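You operate a simulated robot arm through the tools that you are given. There is no shell and no other tool. Be economical: measure what you need, move in short steps, check, and stop when the job is done.

You are at the controls of a simulated robot arm. One attempt, no reset.

## Task
Spin the dripping towel in the washer, then switch off.
Fine: shut the soap drawer, dial to SPIN, start once, wait for END.
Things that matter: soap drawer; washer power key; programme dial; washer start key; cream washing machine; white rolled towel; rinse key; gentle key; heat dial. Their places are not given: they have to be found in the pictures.

It is judged by the outcome, as a careful person would: the job done as asked, and still so three seconds after it is handed in. It fails if anything else is knocked over, pushed out of place, dropped, spilled or broken.

## Robot
A 7-joint arm with a two-finger parallel gripper, fixed in place. Base frame: the origin is at the foot of the arm, x ahead of it, y to its left, z up. Lengths are in m, angles in rad, forces in N, time in s.
With the tool pointing down near the work surface it reaches from about 0.12 to 0.54 m from the base axis. Its first joint turns from -1.152 to 1.152 rad. Payload 2.4 kg.
The tool frame sits at the grasp point between the pads (the TCP): z along the fingers, y along the line on which they close. The tips reach 0.03 m beyond it. The gripper opens to 0.094 m. The fingers are 0.028 m wide and 0.01 m thick; the gripper's body (0.05 by 0.096 m) begins 0.055 m behind the TCP.
Orientation is told as [roll, pitch, yaw] about the base's x, y, z axes, in that order, counted from this pose: with the fingers straight down and closing along the base's y, the tool's x points along the base's -x, its y along +y and its z along -z.

## Interface
- The arm moves only by the tool step_arm. Its argument "motion" is a list that holds one entry, the list of rows, each a list of 7 numbers: the shift along the tool's x, y, z in cm, then the turn, a rotation vector about the tool's x, y, z in rad, then the closure in counts, from 0 (fully open) to 255 (shut). In form: [[[dx, dy, dz, wx, wy, wz, jaw], ...]]. A call has 1 to 10 rows; each row shifts and turns the commanded pose from where the row before left it, along the tool's axes as they then stand. Each row takes 0.2 s and may step no farther than 0.05 m and 0.15 rad from the row before; otherwise, or with a gripper value out of range, the whole call is refused. Where a pose cannot be reached the arm comes as near as it can. A force on the tool above 40 N (or 10 N above the force at the start of the call, whichever is more), or a blocked arm, ends the call early, and 0.2 s more pass. Each finger travels about 0.153 m/s and halts on what it meets, pressing with about 41 N; the grip force reading is that of the motor and also rises with nothing between the fingers. The clock runs only during rows and for 0.2 s after the last one: add rows that do not move to give the fingers time. It gives the time, the measured TCP pose, the force on the tool (base axes), the opening and the grip force at its end, in the units of the frame above (readings bear some noise).
- Cameras (640 x 400 px; columns grow to the right, rows downward): "scene" is fixed at [0.0399, 0.4978, 1.4104]; the picture's right is [-0.65, -0.76, 0.00], its down [-0.61, 0.52, -0.60] and it looks along [0.46, -0.39, -0.80] (base axes); focal length 314 px, centre (320, 200). "wrist" rides on the gripper at [-0.037, 0, -0.058] in the tool frame; the picture's right is [0.00, -1.00, 0.00], its down [0.97, 0.00, -0.24] and it looks along [0.24, 0.00, 0.97] (tool axes); focal length 218 px, centre (320, 200).
- capture(camera): a new picture of that camera. It takes no simulated time.
- probe_pixels(camera, pixels): for up to 12 pixels [column, row] of the newest picture of that camera ("zoom" is the newest enlarged one), the place [x, y, z] in the base frame of the surface seen there, good to about 0.002 m, but the place of the scene camera against the robot may be out by one fixed shift of up to 0.018 m in any direction. It takes no simulated time.
- inspect(camera, box): a new picture of the part [left, top, right, bottom] of that camera's present view, enlarged. It takes no simulated time.
- finish_job(): hands the job in; it is judged then, once.

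Go step by step. Measure first, check grasps and placings, and put right what went wrong. The budget is 80 turns and 38 pictures, counting those below and the enlarged ones. Unless the task says otherwise, let go and move clear before handing in, and close with one line.

The tools are called after "Request:" by a JSON object that holds its "op" and its "data". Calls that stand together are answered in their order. step_arm: Moves the arm, as the interface text tells. Its arguments: {"type":"object","properties":{"motion":{"type":"array","items":{"type":"array","items":{"type":"array","items":{"type":"number"}}}}},"required":["motion"]} The other tools are called the same way: capture (camera) takes a picture; probe_pixels (camera, pixels) gives the place of the surface under pixels of a picture; inspect (camera, box) takes an enlarged picture of a part of a camera's view; finish_job () hands the job in.

At the start:

```text
t: 0.0
position: [0.3983, 0.1081, 0.9327]
ee_rot: [0.0, 0.0, 0.0]
force: [0.2, 0.8, -0.1]
grip_width: 0.0939
grip_force: 0.1
```

scene: 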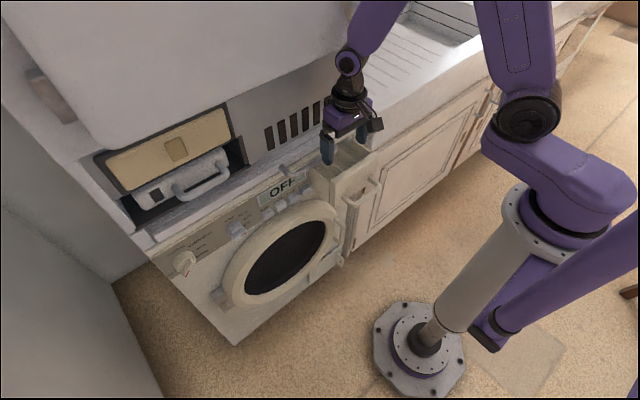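
wrist: 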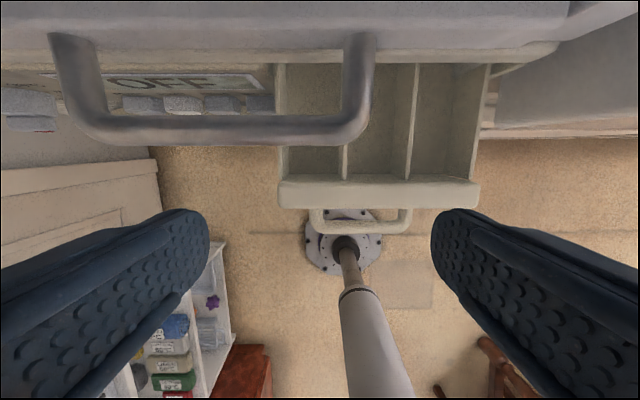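

The scene shows the washer at about (260,230), with OFF on its display at (282,188) and the soap drawer open near (345,170). I'll enlarge the panel.

Request:
{"op": "inspect", "data": {"camera": "scene", "box": [230, 130, 390, 230]}}

Request:
{"op": "inspect", "data": {"camera": "scene", "box": [140, 190, 300, 290]}}

```text
4.00 times, centred on (310, 180) of scene
```

zoom: 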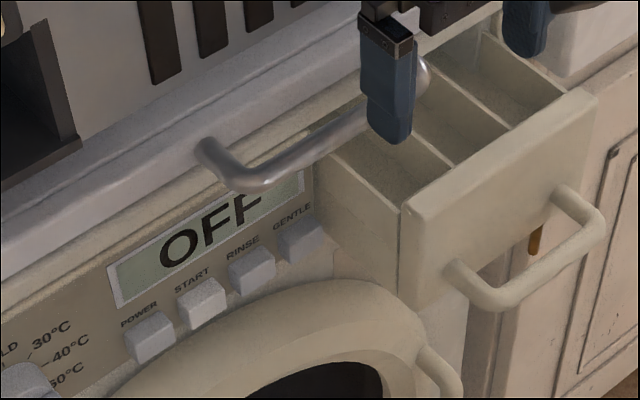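

```text
4.00 times, centred on (220, 240) of scene
```

zoom: 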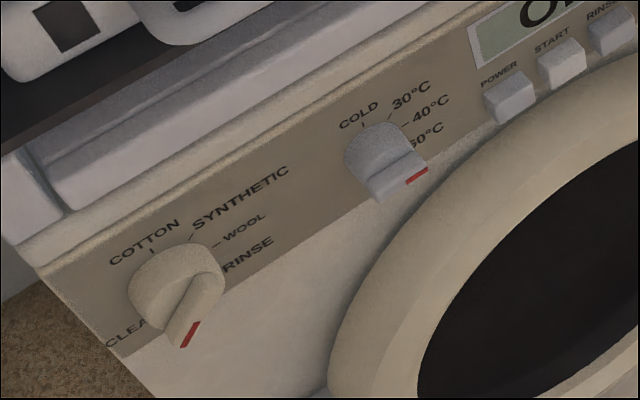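

The panel shows POWER, START, RINSE and GENTLE keys, left to right. The programme dial is at (185,262), the heat dial is beside it, and a metal rail runs in front. I'll probe these.

Request:
{"op": "probe_pixels", "data": {"camera": "scene", "pixels": [[267.5, 214], [280.5, 205], [293, 198], [305.5, 190], [365, 197], [355, 167], [331, 182], [302, 173], [282, 169], [250, 196], [345, 200], [232, 270]]}}

Request:
{"op": "probe_pixels", "data": {"camera": "zoom", "pixels": [[160, 280], [188, 335], [180, 310], [130, 300], [215, 270], [270, 195], [125, 260], [375, 150], [400, 180], [60, 290], [340, 260], [300, 130]]}}

Request:
{"op": "capture", "data": {"camera": "wrist"}}

```text
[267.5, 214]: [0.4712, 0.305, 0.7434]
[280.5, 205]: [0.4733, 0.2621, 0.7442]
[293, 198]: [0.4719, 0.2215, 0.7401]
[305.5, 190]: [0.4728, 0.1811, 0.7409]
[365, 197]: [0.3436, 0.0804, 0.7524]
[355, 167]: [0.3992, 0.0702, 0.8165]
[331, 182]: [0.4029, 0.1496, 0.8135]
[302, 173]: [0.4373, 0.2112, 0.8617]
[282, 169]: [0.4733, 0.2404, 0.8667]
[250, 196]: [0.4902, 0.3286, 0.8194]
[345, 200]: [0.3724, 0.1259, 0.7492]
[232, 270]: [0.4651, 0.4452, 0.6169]
```

```text
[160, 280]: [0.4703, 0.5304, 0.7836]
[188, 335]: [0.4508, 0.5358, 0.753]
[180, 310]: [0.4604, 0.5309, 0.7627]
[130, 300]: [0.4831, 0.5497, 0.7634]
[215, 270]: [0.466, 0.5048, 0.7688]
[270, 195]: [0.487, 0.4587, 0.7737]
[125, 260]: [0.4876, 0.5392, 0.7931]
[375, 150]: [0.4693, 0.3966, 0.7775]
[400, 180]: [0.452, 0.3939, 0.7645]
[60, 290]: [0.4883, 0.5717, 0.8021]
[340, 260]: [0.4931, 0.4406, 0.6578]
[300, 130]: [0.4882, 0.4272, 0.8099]
```

```text
33 pictures are left
```

wrist: 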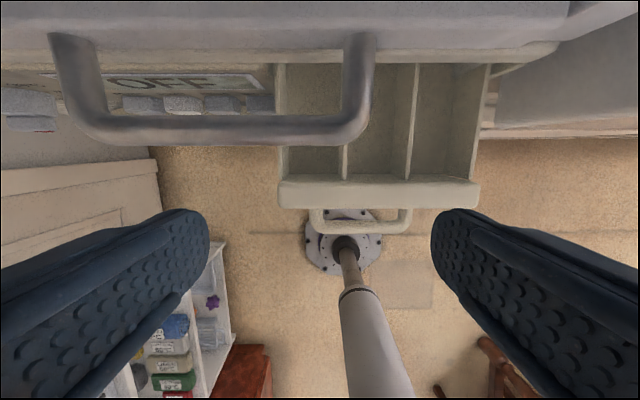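

The panel plane is at x≈0.489 and the rail is at z≈0.86. I'll probe the wrist picture at the same features to find the scene camera's shift.

Request:
{"op": "probe_pixels", "data": {"camera": "wrist", "pixels": [[282, 184], [476, 184], [378, 186], [270, 102], [222, 104], [182, 104], [142, 104], [360, 228], [220, 130], [360, 100], [60, 40], [385, 150]]}}

Request:
{"op": "step_arm", "data": {"motion": [[[4, 0, 0, 0, 0, 0, 0], [4, 0, 0, 0, -0.15, 0, 0], [0, 0, 0, 0, -0.15, 0, 0], [0, 0, 0, 0, -0.15, 0, 0], [0, 0, 0, 0, -0.15, 0, 0], [0, 0, 0, 0, -0.15, 0, 0], [0, 0, 0, 0, -0.15, 0, 0], [0, 0, 0, 0, -0.15, 0, 0], [0, 0, 0, 0, -0.15, 0, 0], [0, 0, 0, 0, -0.15, 0, 0]]]}}

```text
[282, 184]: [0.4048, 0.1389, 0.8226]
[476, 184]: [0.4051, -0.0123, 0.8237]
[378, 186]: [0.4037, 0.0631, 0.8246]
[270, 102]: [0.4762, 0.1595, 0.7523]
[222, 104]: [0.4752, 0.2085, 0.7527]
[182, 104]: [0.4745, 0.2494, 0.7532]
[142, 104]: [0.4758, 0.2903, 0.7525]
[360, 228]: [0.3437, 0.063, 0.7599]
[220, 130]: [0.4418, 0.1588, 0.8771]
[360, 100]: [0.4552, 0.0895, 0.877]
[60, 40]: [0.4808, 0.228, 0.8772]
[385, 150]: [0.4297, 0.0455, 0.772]
```

```text
t: 2.2
position: [0.3754, 0.1524, 0.9851]
ee_rot: [-0.018, -1.351, 0.013]
force: [0.8, -0.3, 0.5]
grip_width: 0.094
grip_force: 0.0
out of reach, approached as far as the arm can: row 7, 8, 9, 10
```

Against the wrist camera, the scene camera is off by about (+0.002, -0.011, +0.009). The arm could not fully tilt this high and close, so I'll lower it with the fingers closed and see what pose it reaches.

Request:
{"op": "step_arm", "data": {"motion": [[[2, 0, 0, 0, 0, 0, 255], [2, 0, 0, 0, 0, 0, 255], [2, 0, 0, 0, 0, 0, 255], [1, 0, 0, 0, 0, 0, 255]]]}}

```text
t: 3.2
position: [0.3859, 0.1776, 0.9362]
ee_rot: [-0.022, -1.346, 0.017]
force: [0.3, 0.5, 0.5]
grip_width: 0.0
grip_force: 33.0
out of reach, approached as far as the arm can: row 1, 2, 3, 4
```

With the tool horizontal, the arm needs a radius of about 0.42 or more. For the drawer I'll tilt back to about -0.75 and read the pose it settles at.

Request:
{"op": "step_arm", "data": {"motion": [[[0, 0, 0, 0, 0.15, 0, 255], [0, 0, 0, 0, 0.15, 0, 255], [0, 0, 0, 0, 0.15, 0, 255], [0, 0, 0, 0, 0.15, 0, 255]]]}}

```text
t: 4.2
position: [0.3853, 0.1769, 0.9372]
ee_rot: [-0.002, -0.748, 0.002]
force: [0.4, -0.3, -0.1]
grip_width: 0.0
grip_force: 32.8
```

The commanded pose follows the pose reached. I'll now go in front of the drawer face, above its handle.

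Request:
{"op": "step_arm", "data": {"motion": [[[1.8, -3.18, 0.28, 0, 0, 0, 255], [1.8, -3.18, 0.28, 0, 0, 0, 255], [1.8, -3.18, 0.28, 0, 0, 0, 255], [1.8, -3.18, 0.28, 0, 0, 0, 255], [2.22, 0, 2.38, 0, 0, 0, 255], [2.22, 0, 2.38, 0, 0, 0, 255]]]}}

Request:
{"op": "capture", "data": {"camera": "wrist"}}

Request:
{"op": "capture", "data": {"camera": "scene"}}

```text
t: 5.6
position: [0.3803, 0.1108, 0.8673]
ee_rot: [-0.011, -0.746, 0.004]
force: [0.1, -0.2, 0.5]
grip_width: 0.0
grip_force: 33.6
out of reach, approached as far as the arm can: row 3, 4, 5, 6
```

```text
32 pictures are left
```

wrist: 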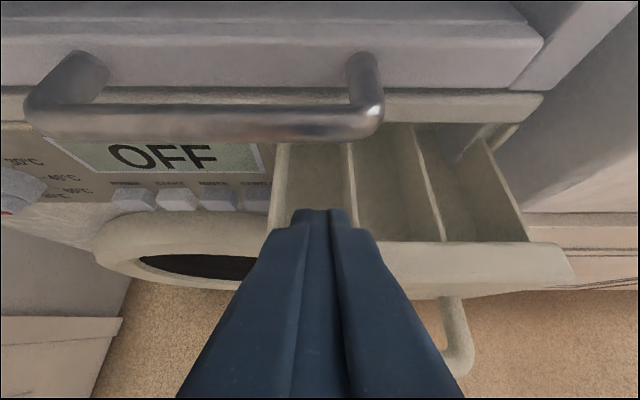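

```text
31 pictures are left
```

scene: 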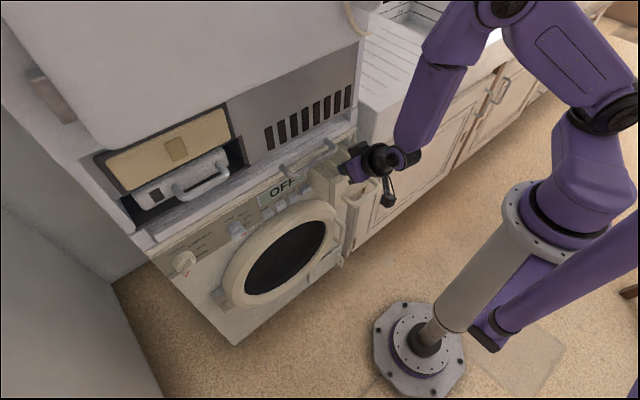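

Too close for that tilt: the fingertip sits over the tray at (0.40, 0.11). I'll lift, go back to tool-down, then come down in front of the drawer to push it in two stages.

Request:
{"op": "step_arm", "data": {"motion": [[[-3.4, 0, -3.66, 0, 0, 0, 255], [0, 0, 0, 0, 0.15, 0, 255], [0, 0, 0, 0, 0.15, 0, 255], [0, 0, 0, 0, 0.15, 0, 255], [0, 0, 0, 0, 0.15, 0, 255], [0, 0, 0, 0, 0.146, 0, 255], [2, -4, 0, 0, 0, 0, 255], [1.5, -4, 0, 0, 0, 0, 255]]]}}

Request:
{"op": "probe_pixels", "data": {"camera": "wrist", "pixels": [[450, 75], [450, 90], [450, 112], [370, 110], [120, 200], [175, 200], [214, 200], [160, 155], [350, 95], [460, 250], [540, 262], [456, 320]]}}

```text
t: 7.4
position: [0.3452, 0.0317, 0.9183]
ee_rot: [-0.001, -0.004, 0.0]
force: [-0.6, 0.2, -0.1]
grip_width: 0.0
grip_force: 33.0
```

```text
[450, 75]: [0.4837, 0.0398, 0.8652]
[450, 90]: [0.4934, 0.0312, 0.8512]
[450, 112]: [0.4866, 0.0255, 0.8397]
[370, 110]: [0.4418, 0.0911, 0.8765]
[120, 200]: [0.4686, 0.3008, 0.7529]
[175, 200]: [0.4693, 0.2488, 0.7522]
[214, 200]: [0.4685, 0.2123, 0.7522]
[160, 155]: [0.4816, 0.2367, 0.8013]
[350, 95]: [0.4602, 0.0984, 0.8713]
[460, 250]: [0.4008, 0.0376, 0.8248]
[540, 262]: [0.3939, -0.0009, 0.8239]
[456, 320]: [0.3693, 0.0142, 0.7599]
```

The drawer face is at x≈0.393, y -0.012 to 0.139, top at z≈0.824. I'll descend to TCP z 0.82 and push +x to TCP x≈0.435.

Request:
{"op": "step_arm", "data": {"motion": [[[0, -1.2, 3.3, 0, 0, 0, 255], [0, 0, 3.3, 0, 0, 0, 255], [0, 0, 3.2, 0, 0, 0, 255], [-2.5, 0, 0, 0, 0, 0, 255], [-1.5, 0, 0, 0, 0, 0, 255], [-1.5, 0, 0, 0, 0, 0, 255], [-1.5, 0, 0, 0, 0, 0, 255], [-1.5, 0, 0, 0, 0, 0, 255], [-0.5, 0, 0, 0, 0, 0, 255]]]}}

Request:
{"op": "capture", "data": {"camera": "wrist"}}

```text
t: 9.4
position: [0.4123, 0.0204, 0.821]
ee_rot: [-0.006, 0.034, 0.004]
force: [-0.1, -0.6, -0.5]
grip_width: 0.0
grip_force: 32.4
```

```text
30 pictures are left
```

wrist: 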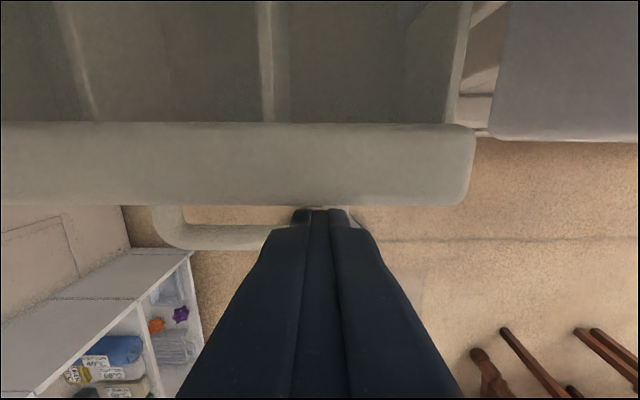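

The reading is x=0.412 rather than 0.435, with no force on the tool. I'll probe where the drawer face is now.

Request:
{"op": "probe_pixels", "data": {"camera": "wrist", "pixels": [[320, 140], [320, 190], [320, 203], [230, 240], [445, 160]]}}

Request:
{"op": "step_arm", "data": {"motion": [[[0, 0, 0, 0, 0, 0, 255]]]}}

```text
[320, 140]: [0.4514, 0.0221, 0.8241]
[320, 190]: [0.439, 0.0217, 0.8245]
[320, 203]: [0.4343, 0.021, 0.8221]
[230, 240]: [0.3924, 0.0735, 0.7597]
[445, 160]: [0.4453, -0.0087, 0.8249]
```

```text
t: 9.8
position: [0.4119, 0.0212, 0.8211]
ee_rot: [-0.004, 0.033, 0.0]
force: [0.0, -0.6, 0.6]
grip_width: 0.0
grip_force: 33.1
```

The drawer has moved in about 4 cm and its face is now at x≈0.435. I'll push 2 cm more in this pose.

Request:
{"op": "step_arm", "data": {"motion": [[[-1, 0, 0, 0, 0, 0, 255], [-1, 0, 0, 0, 0, 0, 255], [0, 0, 0, 0, 0, 0, 255]]]}}

Request:
{"op": "capture", "data": {"camera": "wrist"}}

```text
t: 10.6
position: [0.402, 0.0203, 0.8219]
ee_rot: [-0.008, 0.091, 0.007]
force: [0.0, 0.5, 0.5]
grip_width: 0.0
grip_force: 32.8
```

```text
29 pictures are left
```

wrist: 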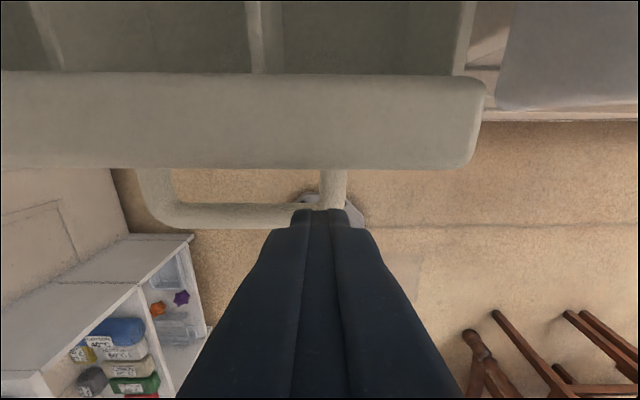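

The arm slipped back and tilted: tool-down runs out of reach there at this height. I'll tilt to about -0.66 now and push further.

Request:
{"op": "step_arm", "data": {"motion": [[[0, 0, 0, 0, -0.15, 0, 255], [0, 0, 0, 0, -0.15, 0, 255], [0, 0, 0, 0, -0.15, 0, 255], [0, 0, 0, 0, -0.15, 0, 255], [0, 0, 0, 0, -0.15, 0, 255]]]}}

```text
t: 11.8
position: [0.4536, 0.0232, 0.8197]
ee_rot: [0.002, -0.747, 0.003]
force: [-8.1, 1.7, -2.7]
grip_width: 0.0
grip_force: 33.2
```

The command had been kept, and tilting pushed the drawer further: TCP x is 0.454 with 8 N of contact. I'll look at it.

Request:
{"op": "capture", "data": {"camera": "wrist"}}

Request:
{"op": "inspect", "data": {"camera": "scene", "box": [230, 130, 390, 230]}}

```text
28 pictures are left
```

wrist: 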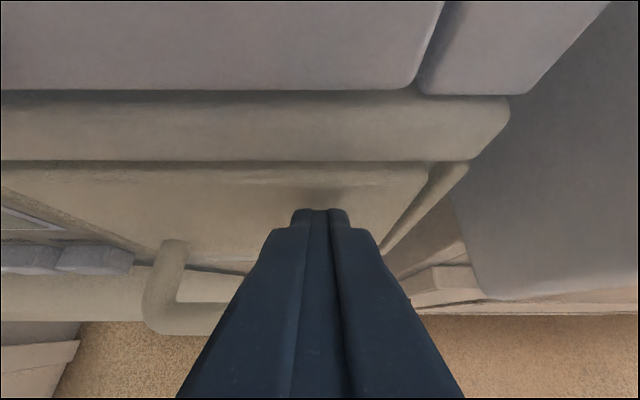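

```text
4.00 times, centred on (310, 180) of scene
```

zoom: 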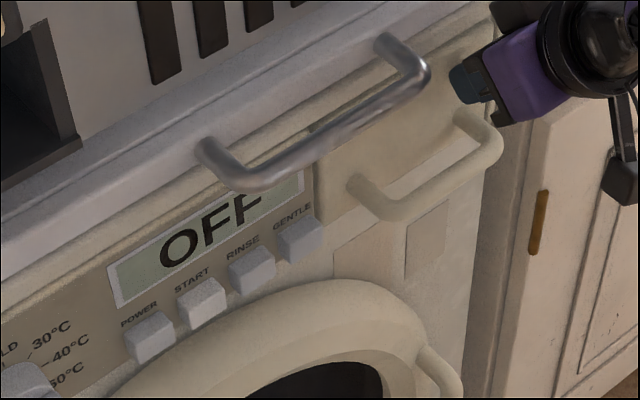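

The drawer looks almost flush. I'll push 1.5 cm more until it is firm, then probe the face.

Request:
{"op": "step_arm", "data": {"motion": [[[-0.55, 0, 0.51, 0, 0, 0, 255], [-0.55, 0, 0.51, 0, 0, 0, 255], [0, 0, 0, 0, 0, 0, 255]]]}}

Request:
{"op": "probe_pixels", "data": {"camera": "zoom", "pixels": [[350, 150], [440, 110], [345, 205], [300, 180], [115, 270], [60, 300], [340, 260]]}}

```text
t: 12.2
position: [0.4531, 0.0219, 0.8185]
ee_rot: [0.003, -0.729, -0.005]
force: [-6.9, 0.8, 2.0]
grip_width: 0.0001
grip_force: 32.6
stopped in row 1: the force on the tool passed its limit (the readings are from after the stop); the commanded pose is now the measured one
```

```text
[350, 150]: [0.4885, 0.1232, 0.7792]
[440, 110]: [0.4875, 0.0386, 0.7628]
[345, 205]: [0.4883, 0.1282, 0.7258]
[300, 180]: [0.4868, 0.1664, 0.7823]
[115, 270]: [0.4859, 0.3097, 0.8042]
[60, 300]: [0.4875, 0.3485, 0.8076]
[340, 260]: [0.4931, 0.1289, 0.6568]
```

The drawer face is flush with the panel at x≈0.488, so it is shut. I'll back off, then travel left toward the dial in stages.

Request:
{"op": "step_arm", "data": {"motion": [[[2.24, 0, -2.0, 0, 0, 0, 255], [0.75, 0, -0.67, 0, 0, 0, 255], [0, 4, -0.5, 0, 0, 0, 255], [0, 4, -0.5, 0, -0.1, 0, 255], [0, 4, 0, 0, -0.1, 0, 255], [0, 4, 0, 0, -0.1, 0, 255], [0, 4, 0, 0, -0.1, 0, 255], [0, 4, 0, 0, -0.1, 0, 255]]]}}

```text
t: 13.3
position: [0.4221, -0.0018, 0.8299]
ee_rot: [0.006, -0.874, -0.287]
force: [-0.3, -0.3, 0.1]
grip_width: 0.0
grip_force: 32.9
stopped in row 5: the arm was blocked; the commanded pose is now the measured one
```

The arm was blocked and the tool has twisted (yaw -0.29). I'll look before moving again.

Request:
{"op": "capture", "data": {"camera": "wrist"}}

Request:
{"op": "capture", "data": {"camera": "scene"}}

```text
26 pictures are left
```

wrist: 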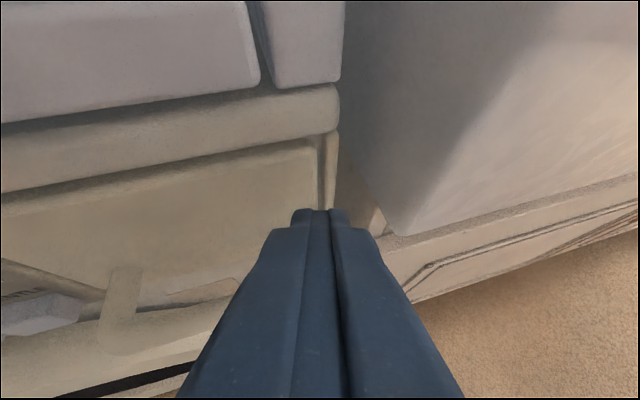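

```text
25 pictures are left
```

scene: 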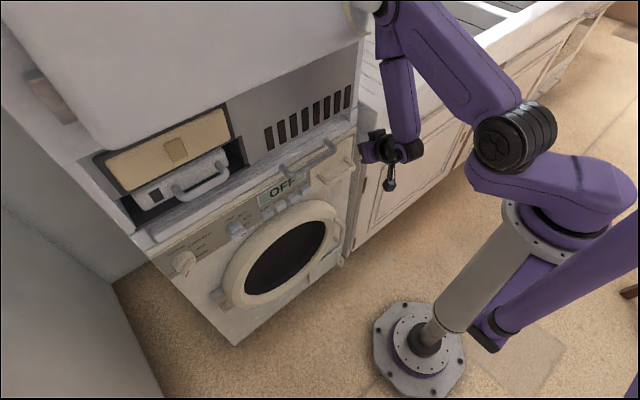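

The arm's elbow at the top (375,10) looks pressed against the upper cabinet. I'll back off, straighten the yaw and return to a tool-down pose away from the front.

Request:
{"op": "step_arm", "data": {"motion": [[[0.5, -2.5, -0.5, 0, 0.1, 0, 255], [0, 0, 0, -0.11, 0, -0.092, 255], [0, 0, 0, -0.11, 0, -0.092, 255], [1.5, 0, -1.5, 0, 0.15, 0, 255], [1.5, 0, -1.5, 0, 0.15, 0, 255], [1, 0, -1, 0, 0.15, 0, 255], [1, 0, -1, 0, 0.15, 0, 255], [0, 0, 0, 0, 0.15, 0, 255]]]}}

```text
t: 15.1
position: [0.3408, -0.0207, 0.8429]
ee_rot: [0.032, -0.027, 0.014]
force: [0.1, -0.3, -0.5]
grip_width: 0.0002
grip_force: 33.7
```

Back in a clean pose. I'll move left, tool down, well away from the front.

Request:
{"op": "step_arm", "data": {"motion": [[[2, 4, -2, 0, 0, 0, 255], [1, 4.5, -2, 0, 0, 0, 255], [1, 4.5, -2, 0, 0, 0, 255], [1, 4.5, 0, 0, 0, 0, 255], [1, 4.5, 0, 0, 0, 0, 255], [0, 4.5, 0, 0, 0, 0, 255], [0, 4.5, 0, 0, 0, 0, 255]]]}}

Request:
{"op": "capture", "data": {"camera": "scene"}}

```text
refused: row 2 steps farther than a row can; nothing moved
```

```text
24 pictures are left
```

scene: 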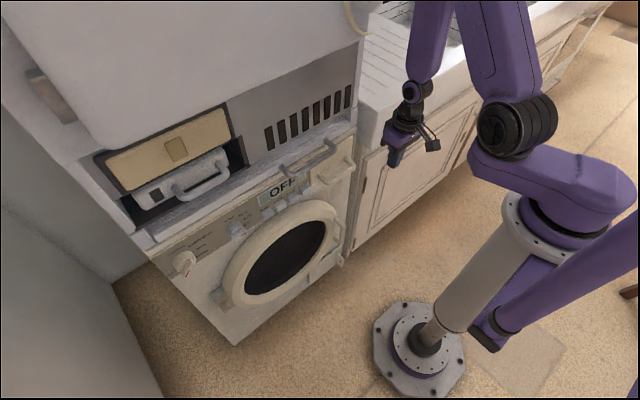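

The call was refused for an oversized step, so I'll repeat the move with smaller rows.

Request:
{"op": "step_arm", "data": {"motion": [[[2, 3.8, -2, 0, 0, 0, 255], [1, 4, -2, 0, 0, 0, 255], [1, 4, -2, 0, 0, 0, 255], [1, 4.5, 0, 0, 0, 0, 255], [1, 4.5, 0, 0, 0, 0, 255], [0, 4.5, 0, 0, 0, 0, 255], [0, 4.5, 0, 0, 0, 0, 255]]]}}

Request:
{"op": "capture", "data": {"camera": "scene"}}

```text
t: 16.7
position: [0.2688, 0.2335, 0.8947]
ee_rot: [0.039, -0.036, 0.011]
force: [0.9, 0.0, -0.8]
grip_width: 0.0
grip_force: 33.2
out of reach, approached as far as the arm can: row 2, 3, 7
```

```text
23 pictures are left
```

scene: 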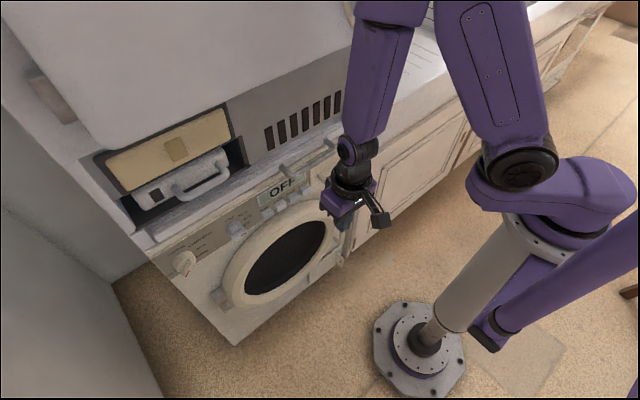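

The elbow is clear now. I'll tilt the tool toward horizontal while moving left.

Request:
{"op": "step_arm", "data": {"motion": [[[-1, 1.5, 0, 0, -0.15, 0, 255], [-1, 1.5, 0, 0, -0.15, 0, 255], [-1, 1.5, 0.5, 0, -0.15, 0, 255], [0, 1.5, 1, 0, -0.15, 0, 255], [0, 1.5, 1, 0, -0.15, 0, 255], [0, 1.5, 1, 0, -0.15, 0, 255], [0, 1.5, 1, 0, -0.15, 0, 255], [0.5, 1.5, 1, 0, -0.15, 0, 255], [1, 1.5, 0.5, 0, -0.1, 0, 255], [1, 1.5, 0.5, 0, 0, 0, 255]]]}}

Request:
{"op": "capture", "data": {"camera": "wrist"}}

Request:
{"op": "capture", "data": {"camera": "scene"}}

```text
t: 18.9
position: [0.3473, 0.4072, 0.8446]
ee_rot: [0.132, -1.327, -0.112]
force: [-0.4, 0.0, 0.9]
grip_width: 0.0
grip_force: 32.5
```

```text
22 pictures are left
```

wrist: 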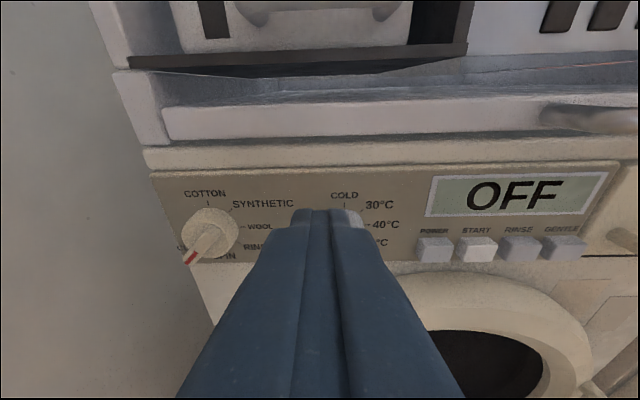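

```text
21 pictures are left
```

scene: 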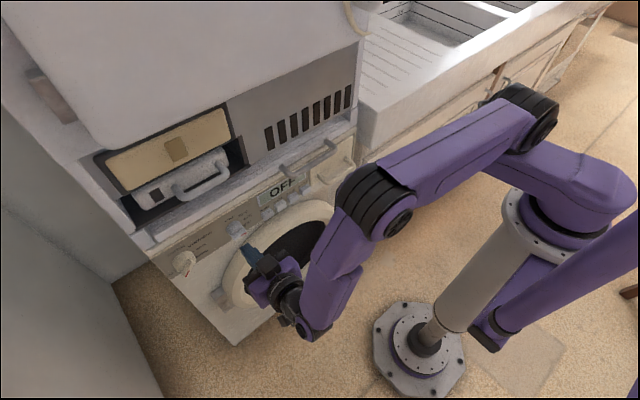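

The dial is visible at (207,232), with its red pointer lower-left at (190,258). I'll enlarge it to read the labels.

Request:
{"op": "inspect", "data": {"camera": "wrist", "box": [144, 170, 304, 270]}}

Request:
{"op": "probe_pixels", "data": {"camera": "wrist", "pixels": [[207, 207], [215, 222], [203, 240], [191, 257], [245, 227], [230, 257], [432, 245], [475, 247], [215, 185], [230, 240], [184, 235], [160, 250]]}}

```text
4.00 times, centred on (224, 220) of wrist
```

zoom: 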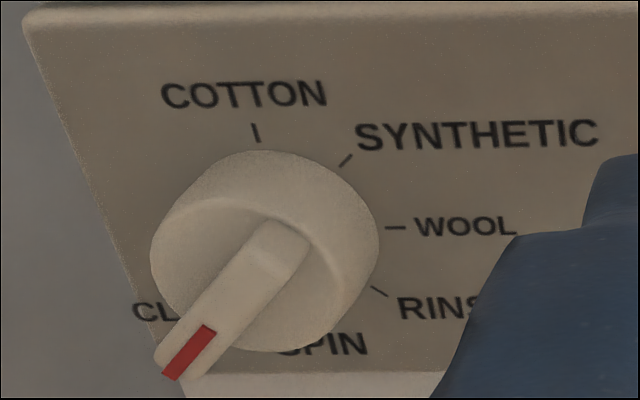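

```text
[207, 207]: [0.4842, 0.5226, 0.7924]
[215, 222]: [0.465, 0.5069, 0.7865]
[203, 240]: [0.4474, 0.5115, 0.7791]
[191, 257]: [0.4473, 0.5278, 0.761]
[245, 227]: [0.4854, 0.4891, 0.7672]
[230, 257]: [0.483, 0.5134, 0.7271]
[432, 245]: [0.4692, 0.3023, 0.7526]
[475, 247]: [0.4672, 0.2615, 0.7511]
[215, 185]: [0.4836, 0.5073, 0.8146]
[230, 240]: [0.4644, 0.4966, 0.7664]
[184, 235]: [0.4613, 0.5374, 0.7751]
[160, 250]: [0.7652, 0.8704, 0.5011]
```

The labels are 45° apart: COTTON at the top, WOOL at the right, SPIN straight down. The pointer is at CLEAN (lower-left), so it needs about 45° counter-clockwise. I'll square the tool to the panel, open it and stand off in front of the dial.

Request:
{"op": "step_arm", "data": {"motion": [[[0, 0, 0, 0.023, -0.12, -0.03, 150], [0, 0, 0, 0, -0.12, 0, 150], [2.3, 3.6, 0, 0, 0, 0, 150], [2.3, 3.6, 0, 0, 0, 0, 150], [2.4, 3.7, 0.8, 0, 0, 0, 150]]]}}

Request:
{"op": "capture", "data": {"camera": "wrist"}}

```text
t: 20.1
position: [0.3561, 0.5168, 0.7737]
ee_rot: [-0.882, -1.566, 0.882]
force: [1.1, 0.2, -0.2]
grip_width: 0.0389
grip_force: 0.1
```

```text
19 pictures are left
```

wrist: 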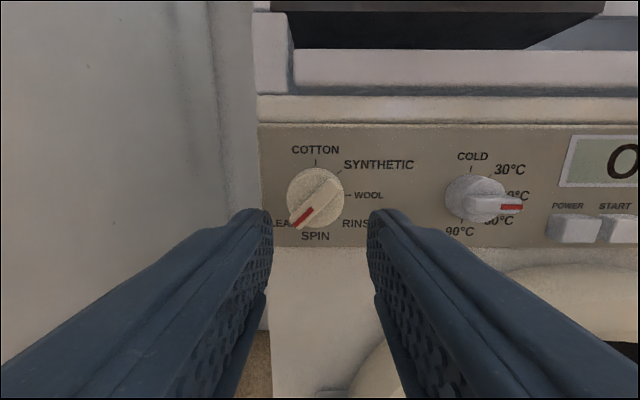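

The pose is square and the dial sits between the fingers. I'll enlarge it and probe the pointer ridge.

Request:
{"op": "inspect", "data": {"camera": "wrist", "box": [259, 145, 371, 245]}}

Request:
{"op": "probe_pixels", "data": {"camera": "wrist", "pixels": [[332, 186], [315, 203], [298, 221], [293, 217], [303, 224], [288, 198], [343, 198], [315, 170], [317, 160], [348, 195], [315, 237], [325, 210]]}}

```text
4.00 times, centred on (315, 195) of wrist
```

zoom: 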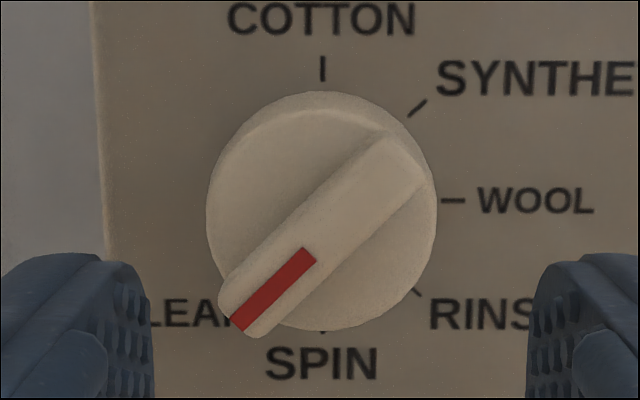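

```text
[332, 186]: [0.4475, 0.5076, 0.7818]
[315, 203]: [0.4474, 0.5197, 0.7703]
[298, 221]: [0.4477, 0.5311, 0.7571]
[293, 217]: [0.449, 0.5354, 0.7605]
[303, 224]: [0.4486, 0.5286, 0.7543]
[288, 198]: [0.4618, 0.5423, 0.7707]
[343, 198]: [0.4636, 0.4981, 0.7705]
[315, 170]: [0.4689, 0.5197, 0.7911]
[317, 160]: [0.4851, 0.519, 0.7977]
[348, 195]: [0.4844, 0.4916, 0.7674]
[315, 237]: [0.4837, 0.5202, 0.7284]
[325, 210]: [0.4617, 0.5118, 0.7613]
```

The dial centre is at (y 0.520, z 0.770), the ridge is at 46° and its front is at x 0.4475. I'll roll the tool +0.785 and look before going in.

Request:
{"op": "step_arm", "data": {"motion": [[[0.37, 0.3, 0, 0, 0, 0.14, 150], [0, 0, 1, 0, 0, 0.14, 150], [0, 0, 1, 0, 0, 0.14, 150], [0, 0, 1, 0, 0, 0.14, 150], [0, 0, 1, 0, 0, 0.14, 150], [0, 0, 0, 0, 0, 0.1, 150]]]}}

Request:
{"op": "capture", "data": {"camera": "wrist"}}

```text
t: 21.5
position: [0.3934, 0.5171, 0.8198]
ee_rot: [1.562, -0.773, -1.566]
force: [0.2, 0.6, 0.3]
grip_width: 0.0385
grip_force: 0.1
out of reach, approached as far as the arm can: row 5, 6
```

```text
17 pictures are left
```

wrist: 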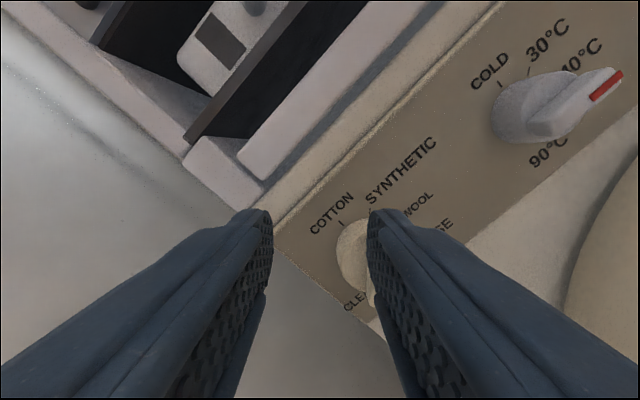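

With that roll the arm can't get as low as the dial. Instead I'll straddle the tilted ridge with the pads vertical and let the closing pads turn it upright, which is SPIN. First I'll undo the roll and open wider.

Request:
{"op": "step_arm", "data": {"motion": [[[0, 0, 0, 0, 0, -0.14, 65], [0, 0, 0, 0, 0, -0.14, 65], [0, 0, 0, 0, 0, -0.14, 65], [0, 0, 0, 0, 0, -0.14, 65], [0, 0, 0, 0, 0, -0.14, 65], [2.5, 0.15, 0, 0, 0, -0.1, 65], [2.5, 0.15, 0, 0, 0, 0, 65], [0, 0, 0, 0, 0, 0, 65]]]}}

Request:
{"op": "capture", "data": {"camera": "wrist"}}

```text
t: 23.3
position: [0.3914, 0.526, 0.7713]
ee_rot: [-0.474, -1.567, 0.472]
force: [0.2, -0.3, 0.5]
grip_width: 0.0699
grip_force: 0.1
```

```text
16 pictures are left
```

wrist: 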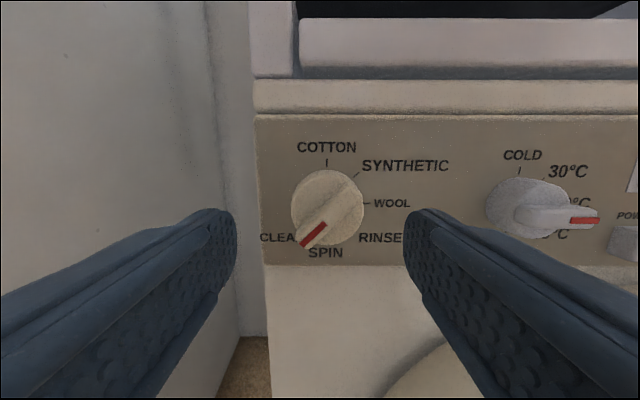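

I'm centred to within 6 mm. Before advancing I'll check that the wall at the left (240,200) is clear of the left finger.

Request:
{"op": "probe_pixels", "data": {"camera": "wrist", "pixels": [[100, 150], [200, 150], [225, 150], [245, 150], [252, 230], [244, 300], [264, 200], [327, 207]]}}

```text
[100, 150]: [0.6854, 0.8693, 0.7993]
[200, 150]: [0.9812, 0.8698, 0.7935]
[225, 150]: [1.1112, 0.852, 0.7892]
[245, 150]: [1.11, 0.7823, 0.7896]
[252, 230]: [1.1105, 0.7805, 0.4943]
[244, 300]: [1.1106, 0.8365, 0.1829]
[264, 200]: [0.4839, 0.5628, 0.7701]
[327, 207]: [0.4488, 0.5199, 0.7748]
```

The wall is far away at y 0.87. I'll centre, move in to TCP x≈0.428, then close gradually.

Request:
{"op": "step_arm", "data": {"motion": [[[0.1, -0.6, 1.8, 0, 0, 0, 65], [0, 0, 1.8, 0, 0, 0, 65], [0, 0, 0, 0, 0, 0, 110], [0, 0, 0, 0, 0, 0, 150], [0, 0, 0, 0, 0, 0, 175], [0, 0, 0, 0, 0, 0, 200], [0, 0, 0, 0, 0, 0, 225]]]}}

Request:
{"op": "capture", "data": {"camera": "wrist"}}

```text
t: 24.9
position: [0.4287, 0.5183, 0.7698]
ee_rot: [-0.25, -1.567, 0.25]
force: [1.8, 4.3, -0.3]
grip_width: 0.0136
grip_force: 2.7
```

```text
15 pictures are left
```

wrist: 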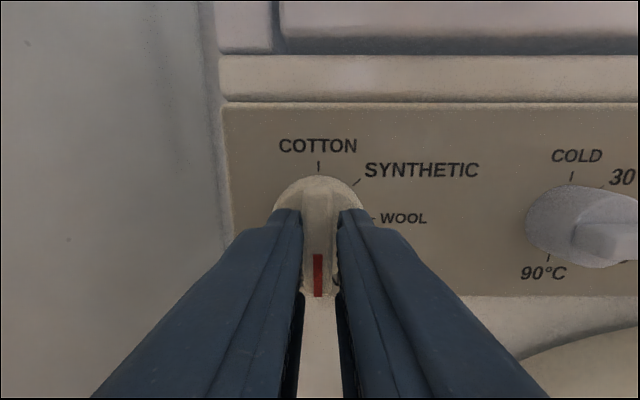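

The ridge is now vertical with the red mark down, which is SPIN. I'll open, back away and check.

Request:
{"op": "step_arm", "data": {"motion": [[[0, 0, 0, 0, 0, 0, 150], [0, 0, 0, 0, 0, 0, 110], [0, 0, -2, 0, 0, 0, 110], [0, 0, -3, 0, 0, 0, 110]]]}}

Request:
{"op": "inspect", "data": {"camera": "wrist", "box": [220, 120, 420, 270]}}

```text
t: 25.9
position: [0.3784, 0.5178, 0.7693]
ee_rot: [-0.309, -1.568, 0.305]
force: [0.1, -0.4, 0.9]
grip_width: 0.0534
grip_force: 0.0
```

```text
2.67 times, centred on (320, 195) of wrist
```

zoom: 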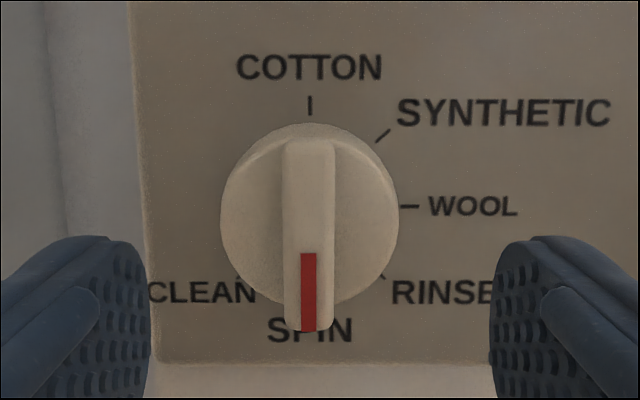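

The pointer is exactly on SPIN. I'll close the fingers and move right, in front of the keys.

Request:
{"op": "step_arm", "data": {"motion": [[[0, -4.4, 0, 0, 0, 0, 255], [0, -4.4, 0, 0, 0, 0, 255], [0, -4.4, 0, 0, 0, 0, 255], [0, -4.4, 0, 0, 0, 0, 255], [0, -3, 0, 0, 0, 0, 255]]]}}

Request:
{"op": "capture", "data": {"camera": "wrist"}}

```text
t: 27.1
position: [0.3788, 0.311, 0.7693]
ee_rot: [-0.291, -1.565, 0.29]
force: [0.0, 0.4, 0.2]
grip_width: 0.0004
grip_force: 33.2
```

```text
13 pictures are left
```

wrist: 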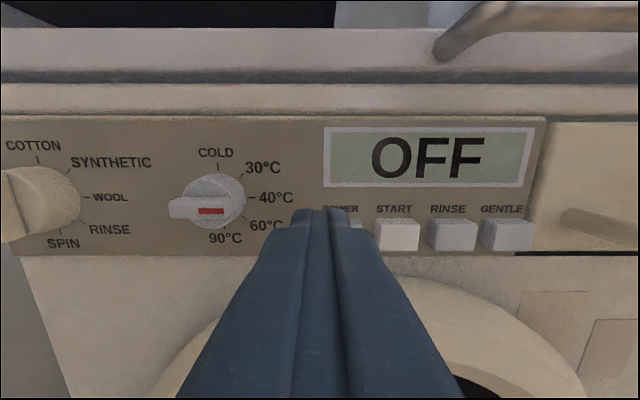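

The display reads OFF and START is at (397,235); POWER is partly hidden behind the fingers. I'll probe the key faces.

Request:
{"op": "probe_pixels", "data": {"camera": "wrist", "pixels": [[378, 238], [397, 238], [416, 238], [432, 238], [451, 238], [470, 238], [397, 228], [397, 247], [355, 228], [360, 224], [397, 221]]}}

```text
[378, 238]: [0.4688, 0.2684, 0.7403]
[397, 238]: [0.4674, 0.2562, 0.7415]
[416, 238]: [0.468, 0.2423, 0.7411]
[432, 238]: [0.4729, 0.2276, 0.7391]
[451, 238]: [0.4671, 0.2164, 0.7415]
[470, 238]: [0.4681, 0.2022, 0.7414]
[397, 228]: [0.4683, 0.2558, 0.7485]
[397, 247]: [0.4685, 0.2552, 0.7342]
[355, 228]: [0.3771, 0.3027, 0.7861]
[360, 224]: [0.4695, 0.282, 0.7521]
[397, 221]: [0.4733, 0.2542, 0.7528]
```

The keys are 4 cm apart, so POWER is centred at about y 0.2955, z 0.742, with its face at x 0.468. I'll approach and press it gently.

Request:
{"op": "step_arm", "data": {"motion": [[[1.2, -1.55, 0, 0, 0, 0, 255], [1.1, 0, 2.3, 0, 0, 0, 255], [0, 0, 2.3, 0, 0, 0, 255], [0, 0, 1, 0, 0, 0, 255], [0, 0, 0.4, 0, 0, 0, 255], [0, 0, 0.3, 0, 0, 0, 255], [0, 0, 0.3, 0, 0, 0, 255]]]}}

Request:
{"op": "capture", "data": {"camera": "wrist"}}

```text
t: 28.7
position: [0.4442, 0.2964, 0.748]
ee_rot: [-0.546, -1.568, 0.548]
force: [-13.5, 0.5, 2.1]
grip_width: 0.0001
grip_force: 32.4
```

```text
12 pictures are left
```

wrist: 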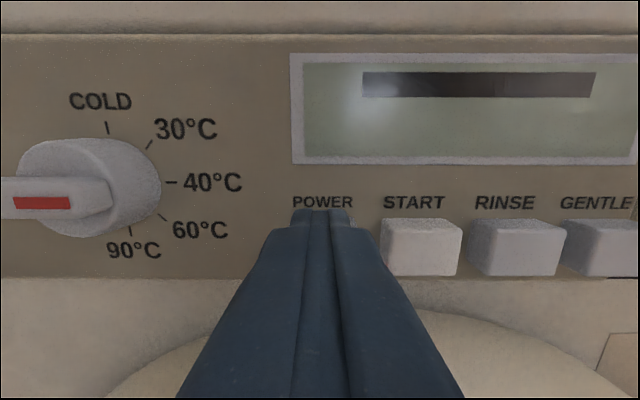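

The display has changed from OFF to a dark bar, so POWER has registered. I'll release, back off and read it.

Request:
{"op": "step_arm", "data": {"motion": [[[0, 0, -2, 0, 0, 0, 255], [-1, 0, -3, 0, 0, 0, 255]]]}}

Request:
{"op": "capture", "data": {"camera": "wrist"}}

```text
t: 29.3
position: [0.395, 0.2962, 0.7583]
ee_rot: [-0.418, -1.568, 0.415]
force: [0.4, 0.1, 0.5]
grip_width: 0.0
grip_force: 32.7
```

```text
11 pictures are left
```

wrist: 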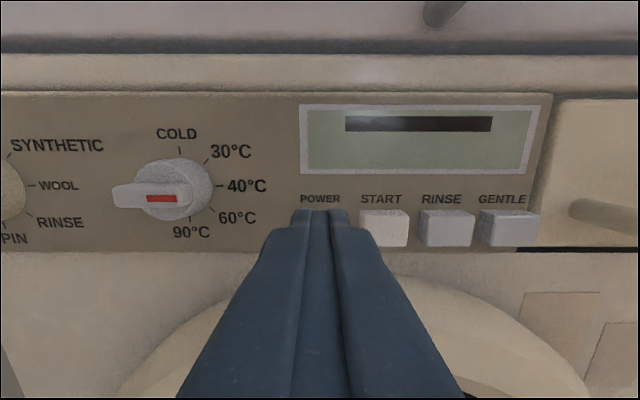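

The display stays on a dash after release, so the power is on. I'll press START once, at y 0.2555.

Request:
{"op": "step_arm", "data": {"motion": [[[0, -4.05, 0, 0, 0, 0, 255], [1.1, 0, 2.0, 0, 0, 0, 255], [0, 0, 1.6, 0, 0, 0, 255], [0, 0, 0.5, 0, 0, 0, 255], [0, 0, 0.4, 0, 0, 0, 255], [0, 0, 0.4, 0, 0, 0, 255], [0, 0, -2, 0, 0, 0, 255], [-1, 0, -3, 0, 0, 0, 255]]]}}

Request:
{"op": "capture", "data": {"camera": "wrist"}}

```text
t: 31.1
position: [0.3937, 0.2563, 0.7558]
ee_rot: [-0.288, -1.566, 0.287]
force: [-0.5, -0.1, 0.7]
grip_width: 0.0001
grip_force: 32.9
```

```text
10 pictures are left
```

wrist: 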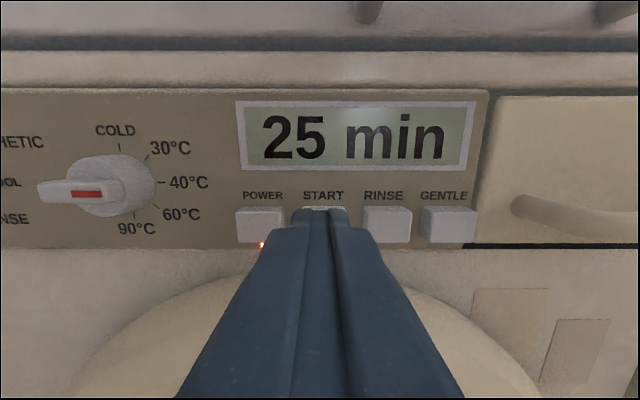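

The programme is running and shows 25 min. I'll move back in front of POWER without touching it, and wait.

Request:
{"op": "step_arm", "data": {"motion": [[[0, 2, -0.5, 0, 0, 0, 255], [0, 2, 0, 0, 0, 0, 255], [0, 0, 0, 0, 0, 0, 255], [0, 0, 0, 0, 0, 0, 255], [0, 0, 0, 0, 0, 0, 255], [0, 0, 0, 0, 0, 0, 255], [0, 0, 0, 0, 0, 0, 255], [0, 0, 0, 0, 0, 0, 255], [0, 0, 0, 0, 0, 0, 255], [0, 0, 0, 0, 0, 0, 255]]]}}

Request:
{"op": "capture", "data": {"camera": "wrist"}}

```text
t: 33.3
position: [0.3885, 0.2962, 0.7565]
ee_rot: [-0.378, -1.566, 0.376]
force: [-0.3, 1.1, 0.7]
grip_width: 0.0
grip_force: 32.6
```

```text
9 pictures are left
```

wrist: 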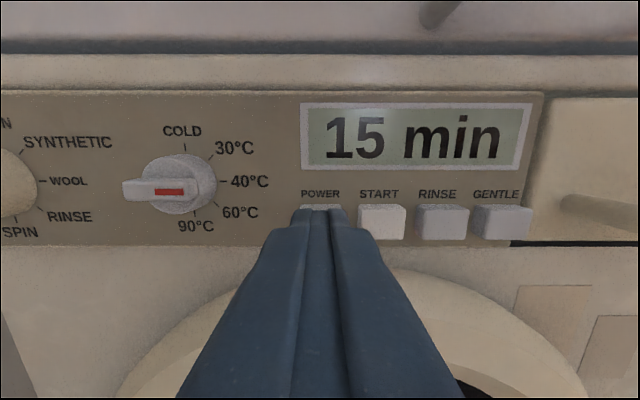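

The display is down to 15 min, dropping about 4.5 per second, so END should take roughly 3.5 s more. I'll wait.

Request:
{"op": "step_arm", "data": {"motion": [[[0, 0, 0, 0, 0, 0, 255], [0, 0, 0, 0, 0, 0, 255], [0, 0, 0, 0, 0, 0, 255], [0, 0, 0, 0, 0, 0, 255], [0, 0, 0, 0, 0, 0, 255], [0, 0, 0, 0, 0, 0, 255], [0, 0, 0, 0, 0, 0, 255], [0, 0, 0, 0, 0, 0, 255], [0, 0, 0, 0, 0, 0, 255], [0, 0, 0, 0, 0, 0, 255]]]}}

Request:
{"op": "step_arm", "data": {"motion": [[[0, 0, 0, 0, 0, 0, 255], [0, 0, 0, 0, 0, 0, 255], [0, 0, 0, 0, 0, 0, 255], [0, 0, 0, 0, 0, 0, 255], [0, 0, 0, 0, 0, 0, 255], [0, 0, 0, 0, 0, 0, 255], [0, 0, 0, 0, 0, 0, 255], [0, 0, 0, 0, 0, 0, 255], [0, 0, 0, 0, 0, 0, 255], [0, 0, 0, 0, 0, 0, 255]]]}}

Request:
{"op": "capture", "data": {"camera": "wrist"}}

```text
t: 35.5
position: [0.3892, 0.2973, 0.7556]
ee_rot: [-0.377, -1.567, 0.377]
force: [-0.6, -0.1, -0.9]
grip_width: 0.0001
grip_force: 32.6
```

```text
t: 37.7
position: [0.3884, 0.297, 0.7554]
ee_rot: [-0.376, -1.568, 0.375]
force: [0.5, 1.0, -0.4]
grip_width: 0.0
grip_force: 33.1
```

```text
8 pictures are left
```

wrist: 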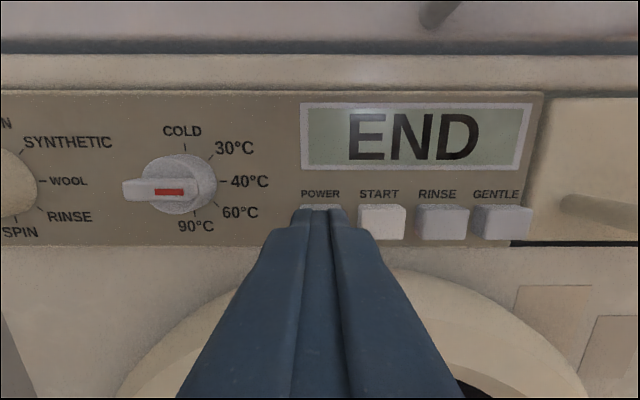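

The display shows END. I'll press POWER once to switch off, then back away.

Request:
{"op": "step_arm", "data": {"motion": [[[0.8, 0, 2.3, 0, 0, 0, 255], [0, 0, 2.0, 0, 0, 0, 255], [0, 0, 0.5, 0, 0, 0, 255], [0, 0, 0.4, 0, 0, 0, 255], [0, 0, 0.4, 0, 0, 0, 255], [0, 0, -2, 0, 0, 0, 255], [-1, 0, -3, 0, 0, 0, 255], [0, 0, -2, 0, 0, 0, 255]]]}}

Request:
{"op": "capture", "data": {"camera": "wrist"}}

Request:
{"op": "capture", "data": {"camera": "scene"}}

```text
t: 39.5
position: [0.3754, 0.2956, 0.7584]
ee_rot: [-0.388, -1.567, 0.388]
force: [0.2, 0.3, 0.0]
grip_width: 0.0
grip_force: 32.9
```

```text
7 pictures are left
```

wrist: 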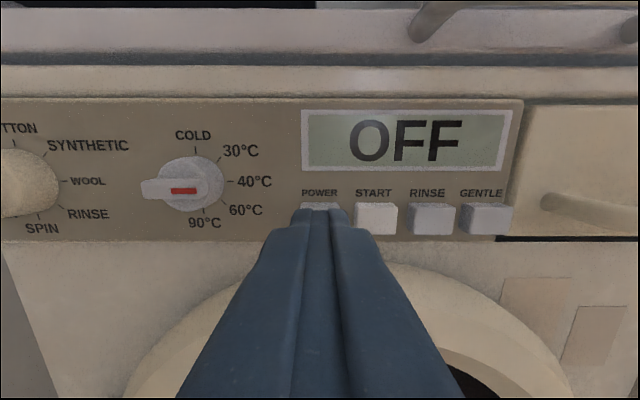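

```text
6 pictures are left
```

scene: 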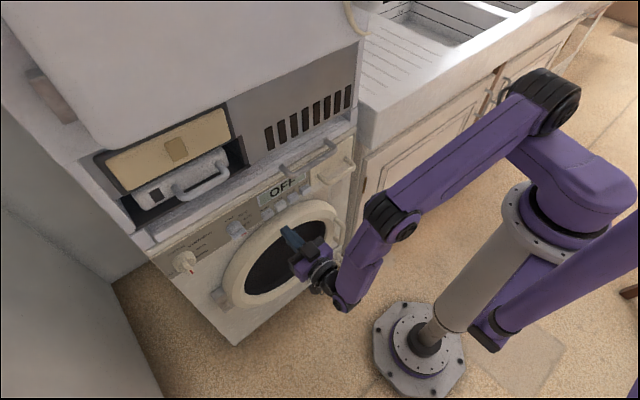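

The display shows OFF, the drawer is shut, the dial is on SPIN and the arm is clear, so I'm handing the job in.

Request:
{"op": "finish_job", "data": {}}

```text
The job is handed in.
```

The soap drawer is shut, the dial was set to SPIN, the washer was started once and ran to END, and it is now switched off.
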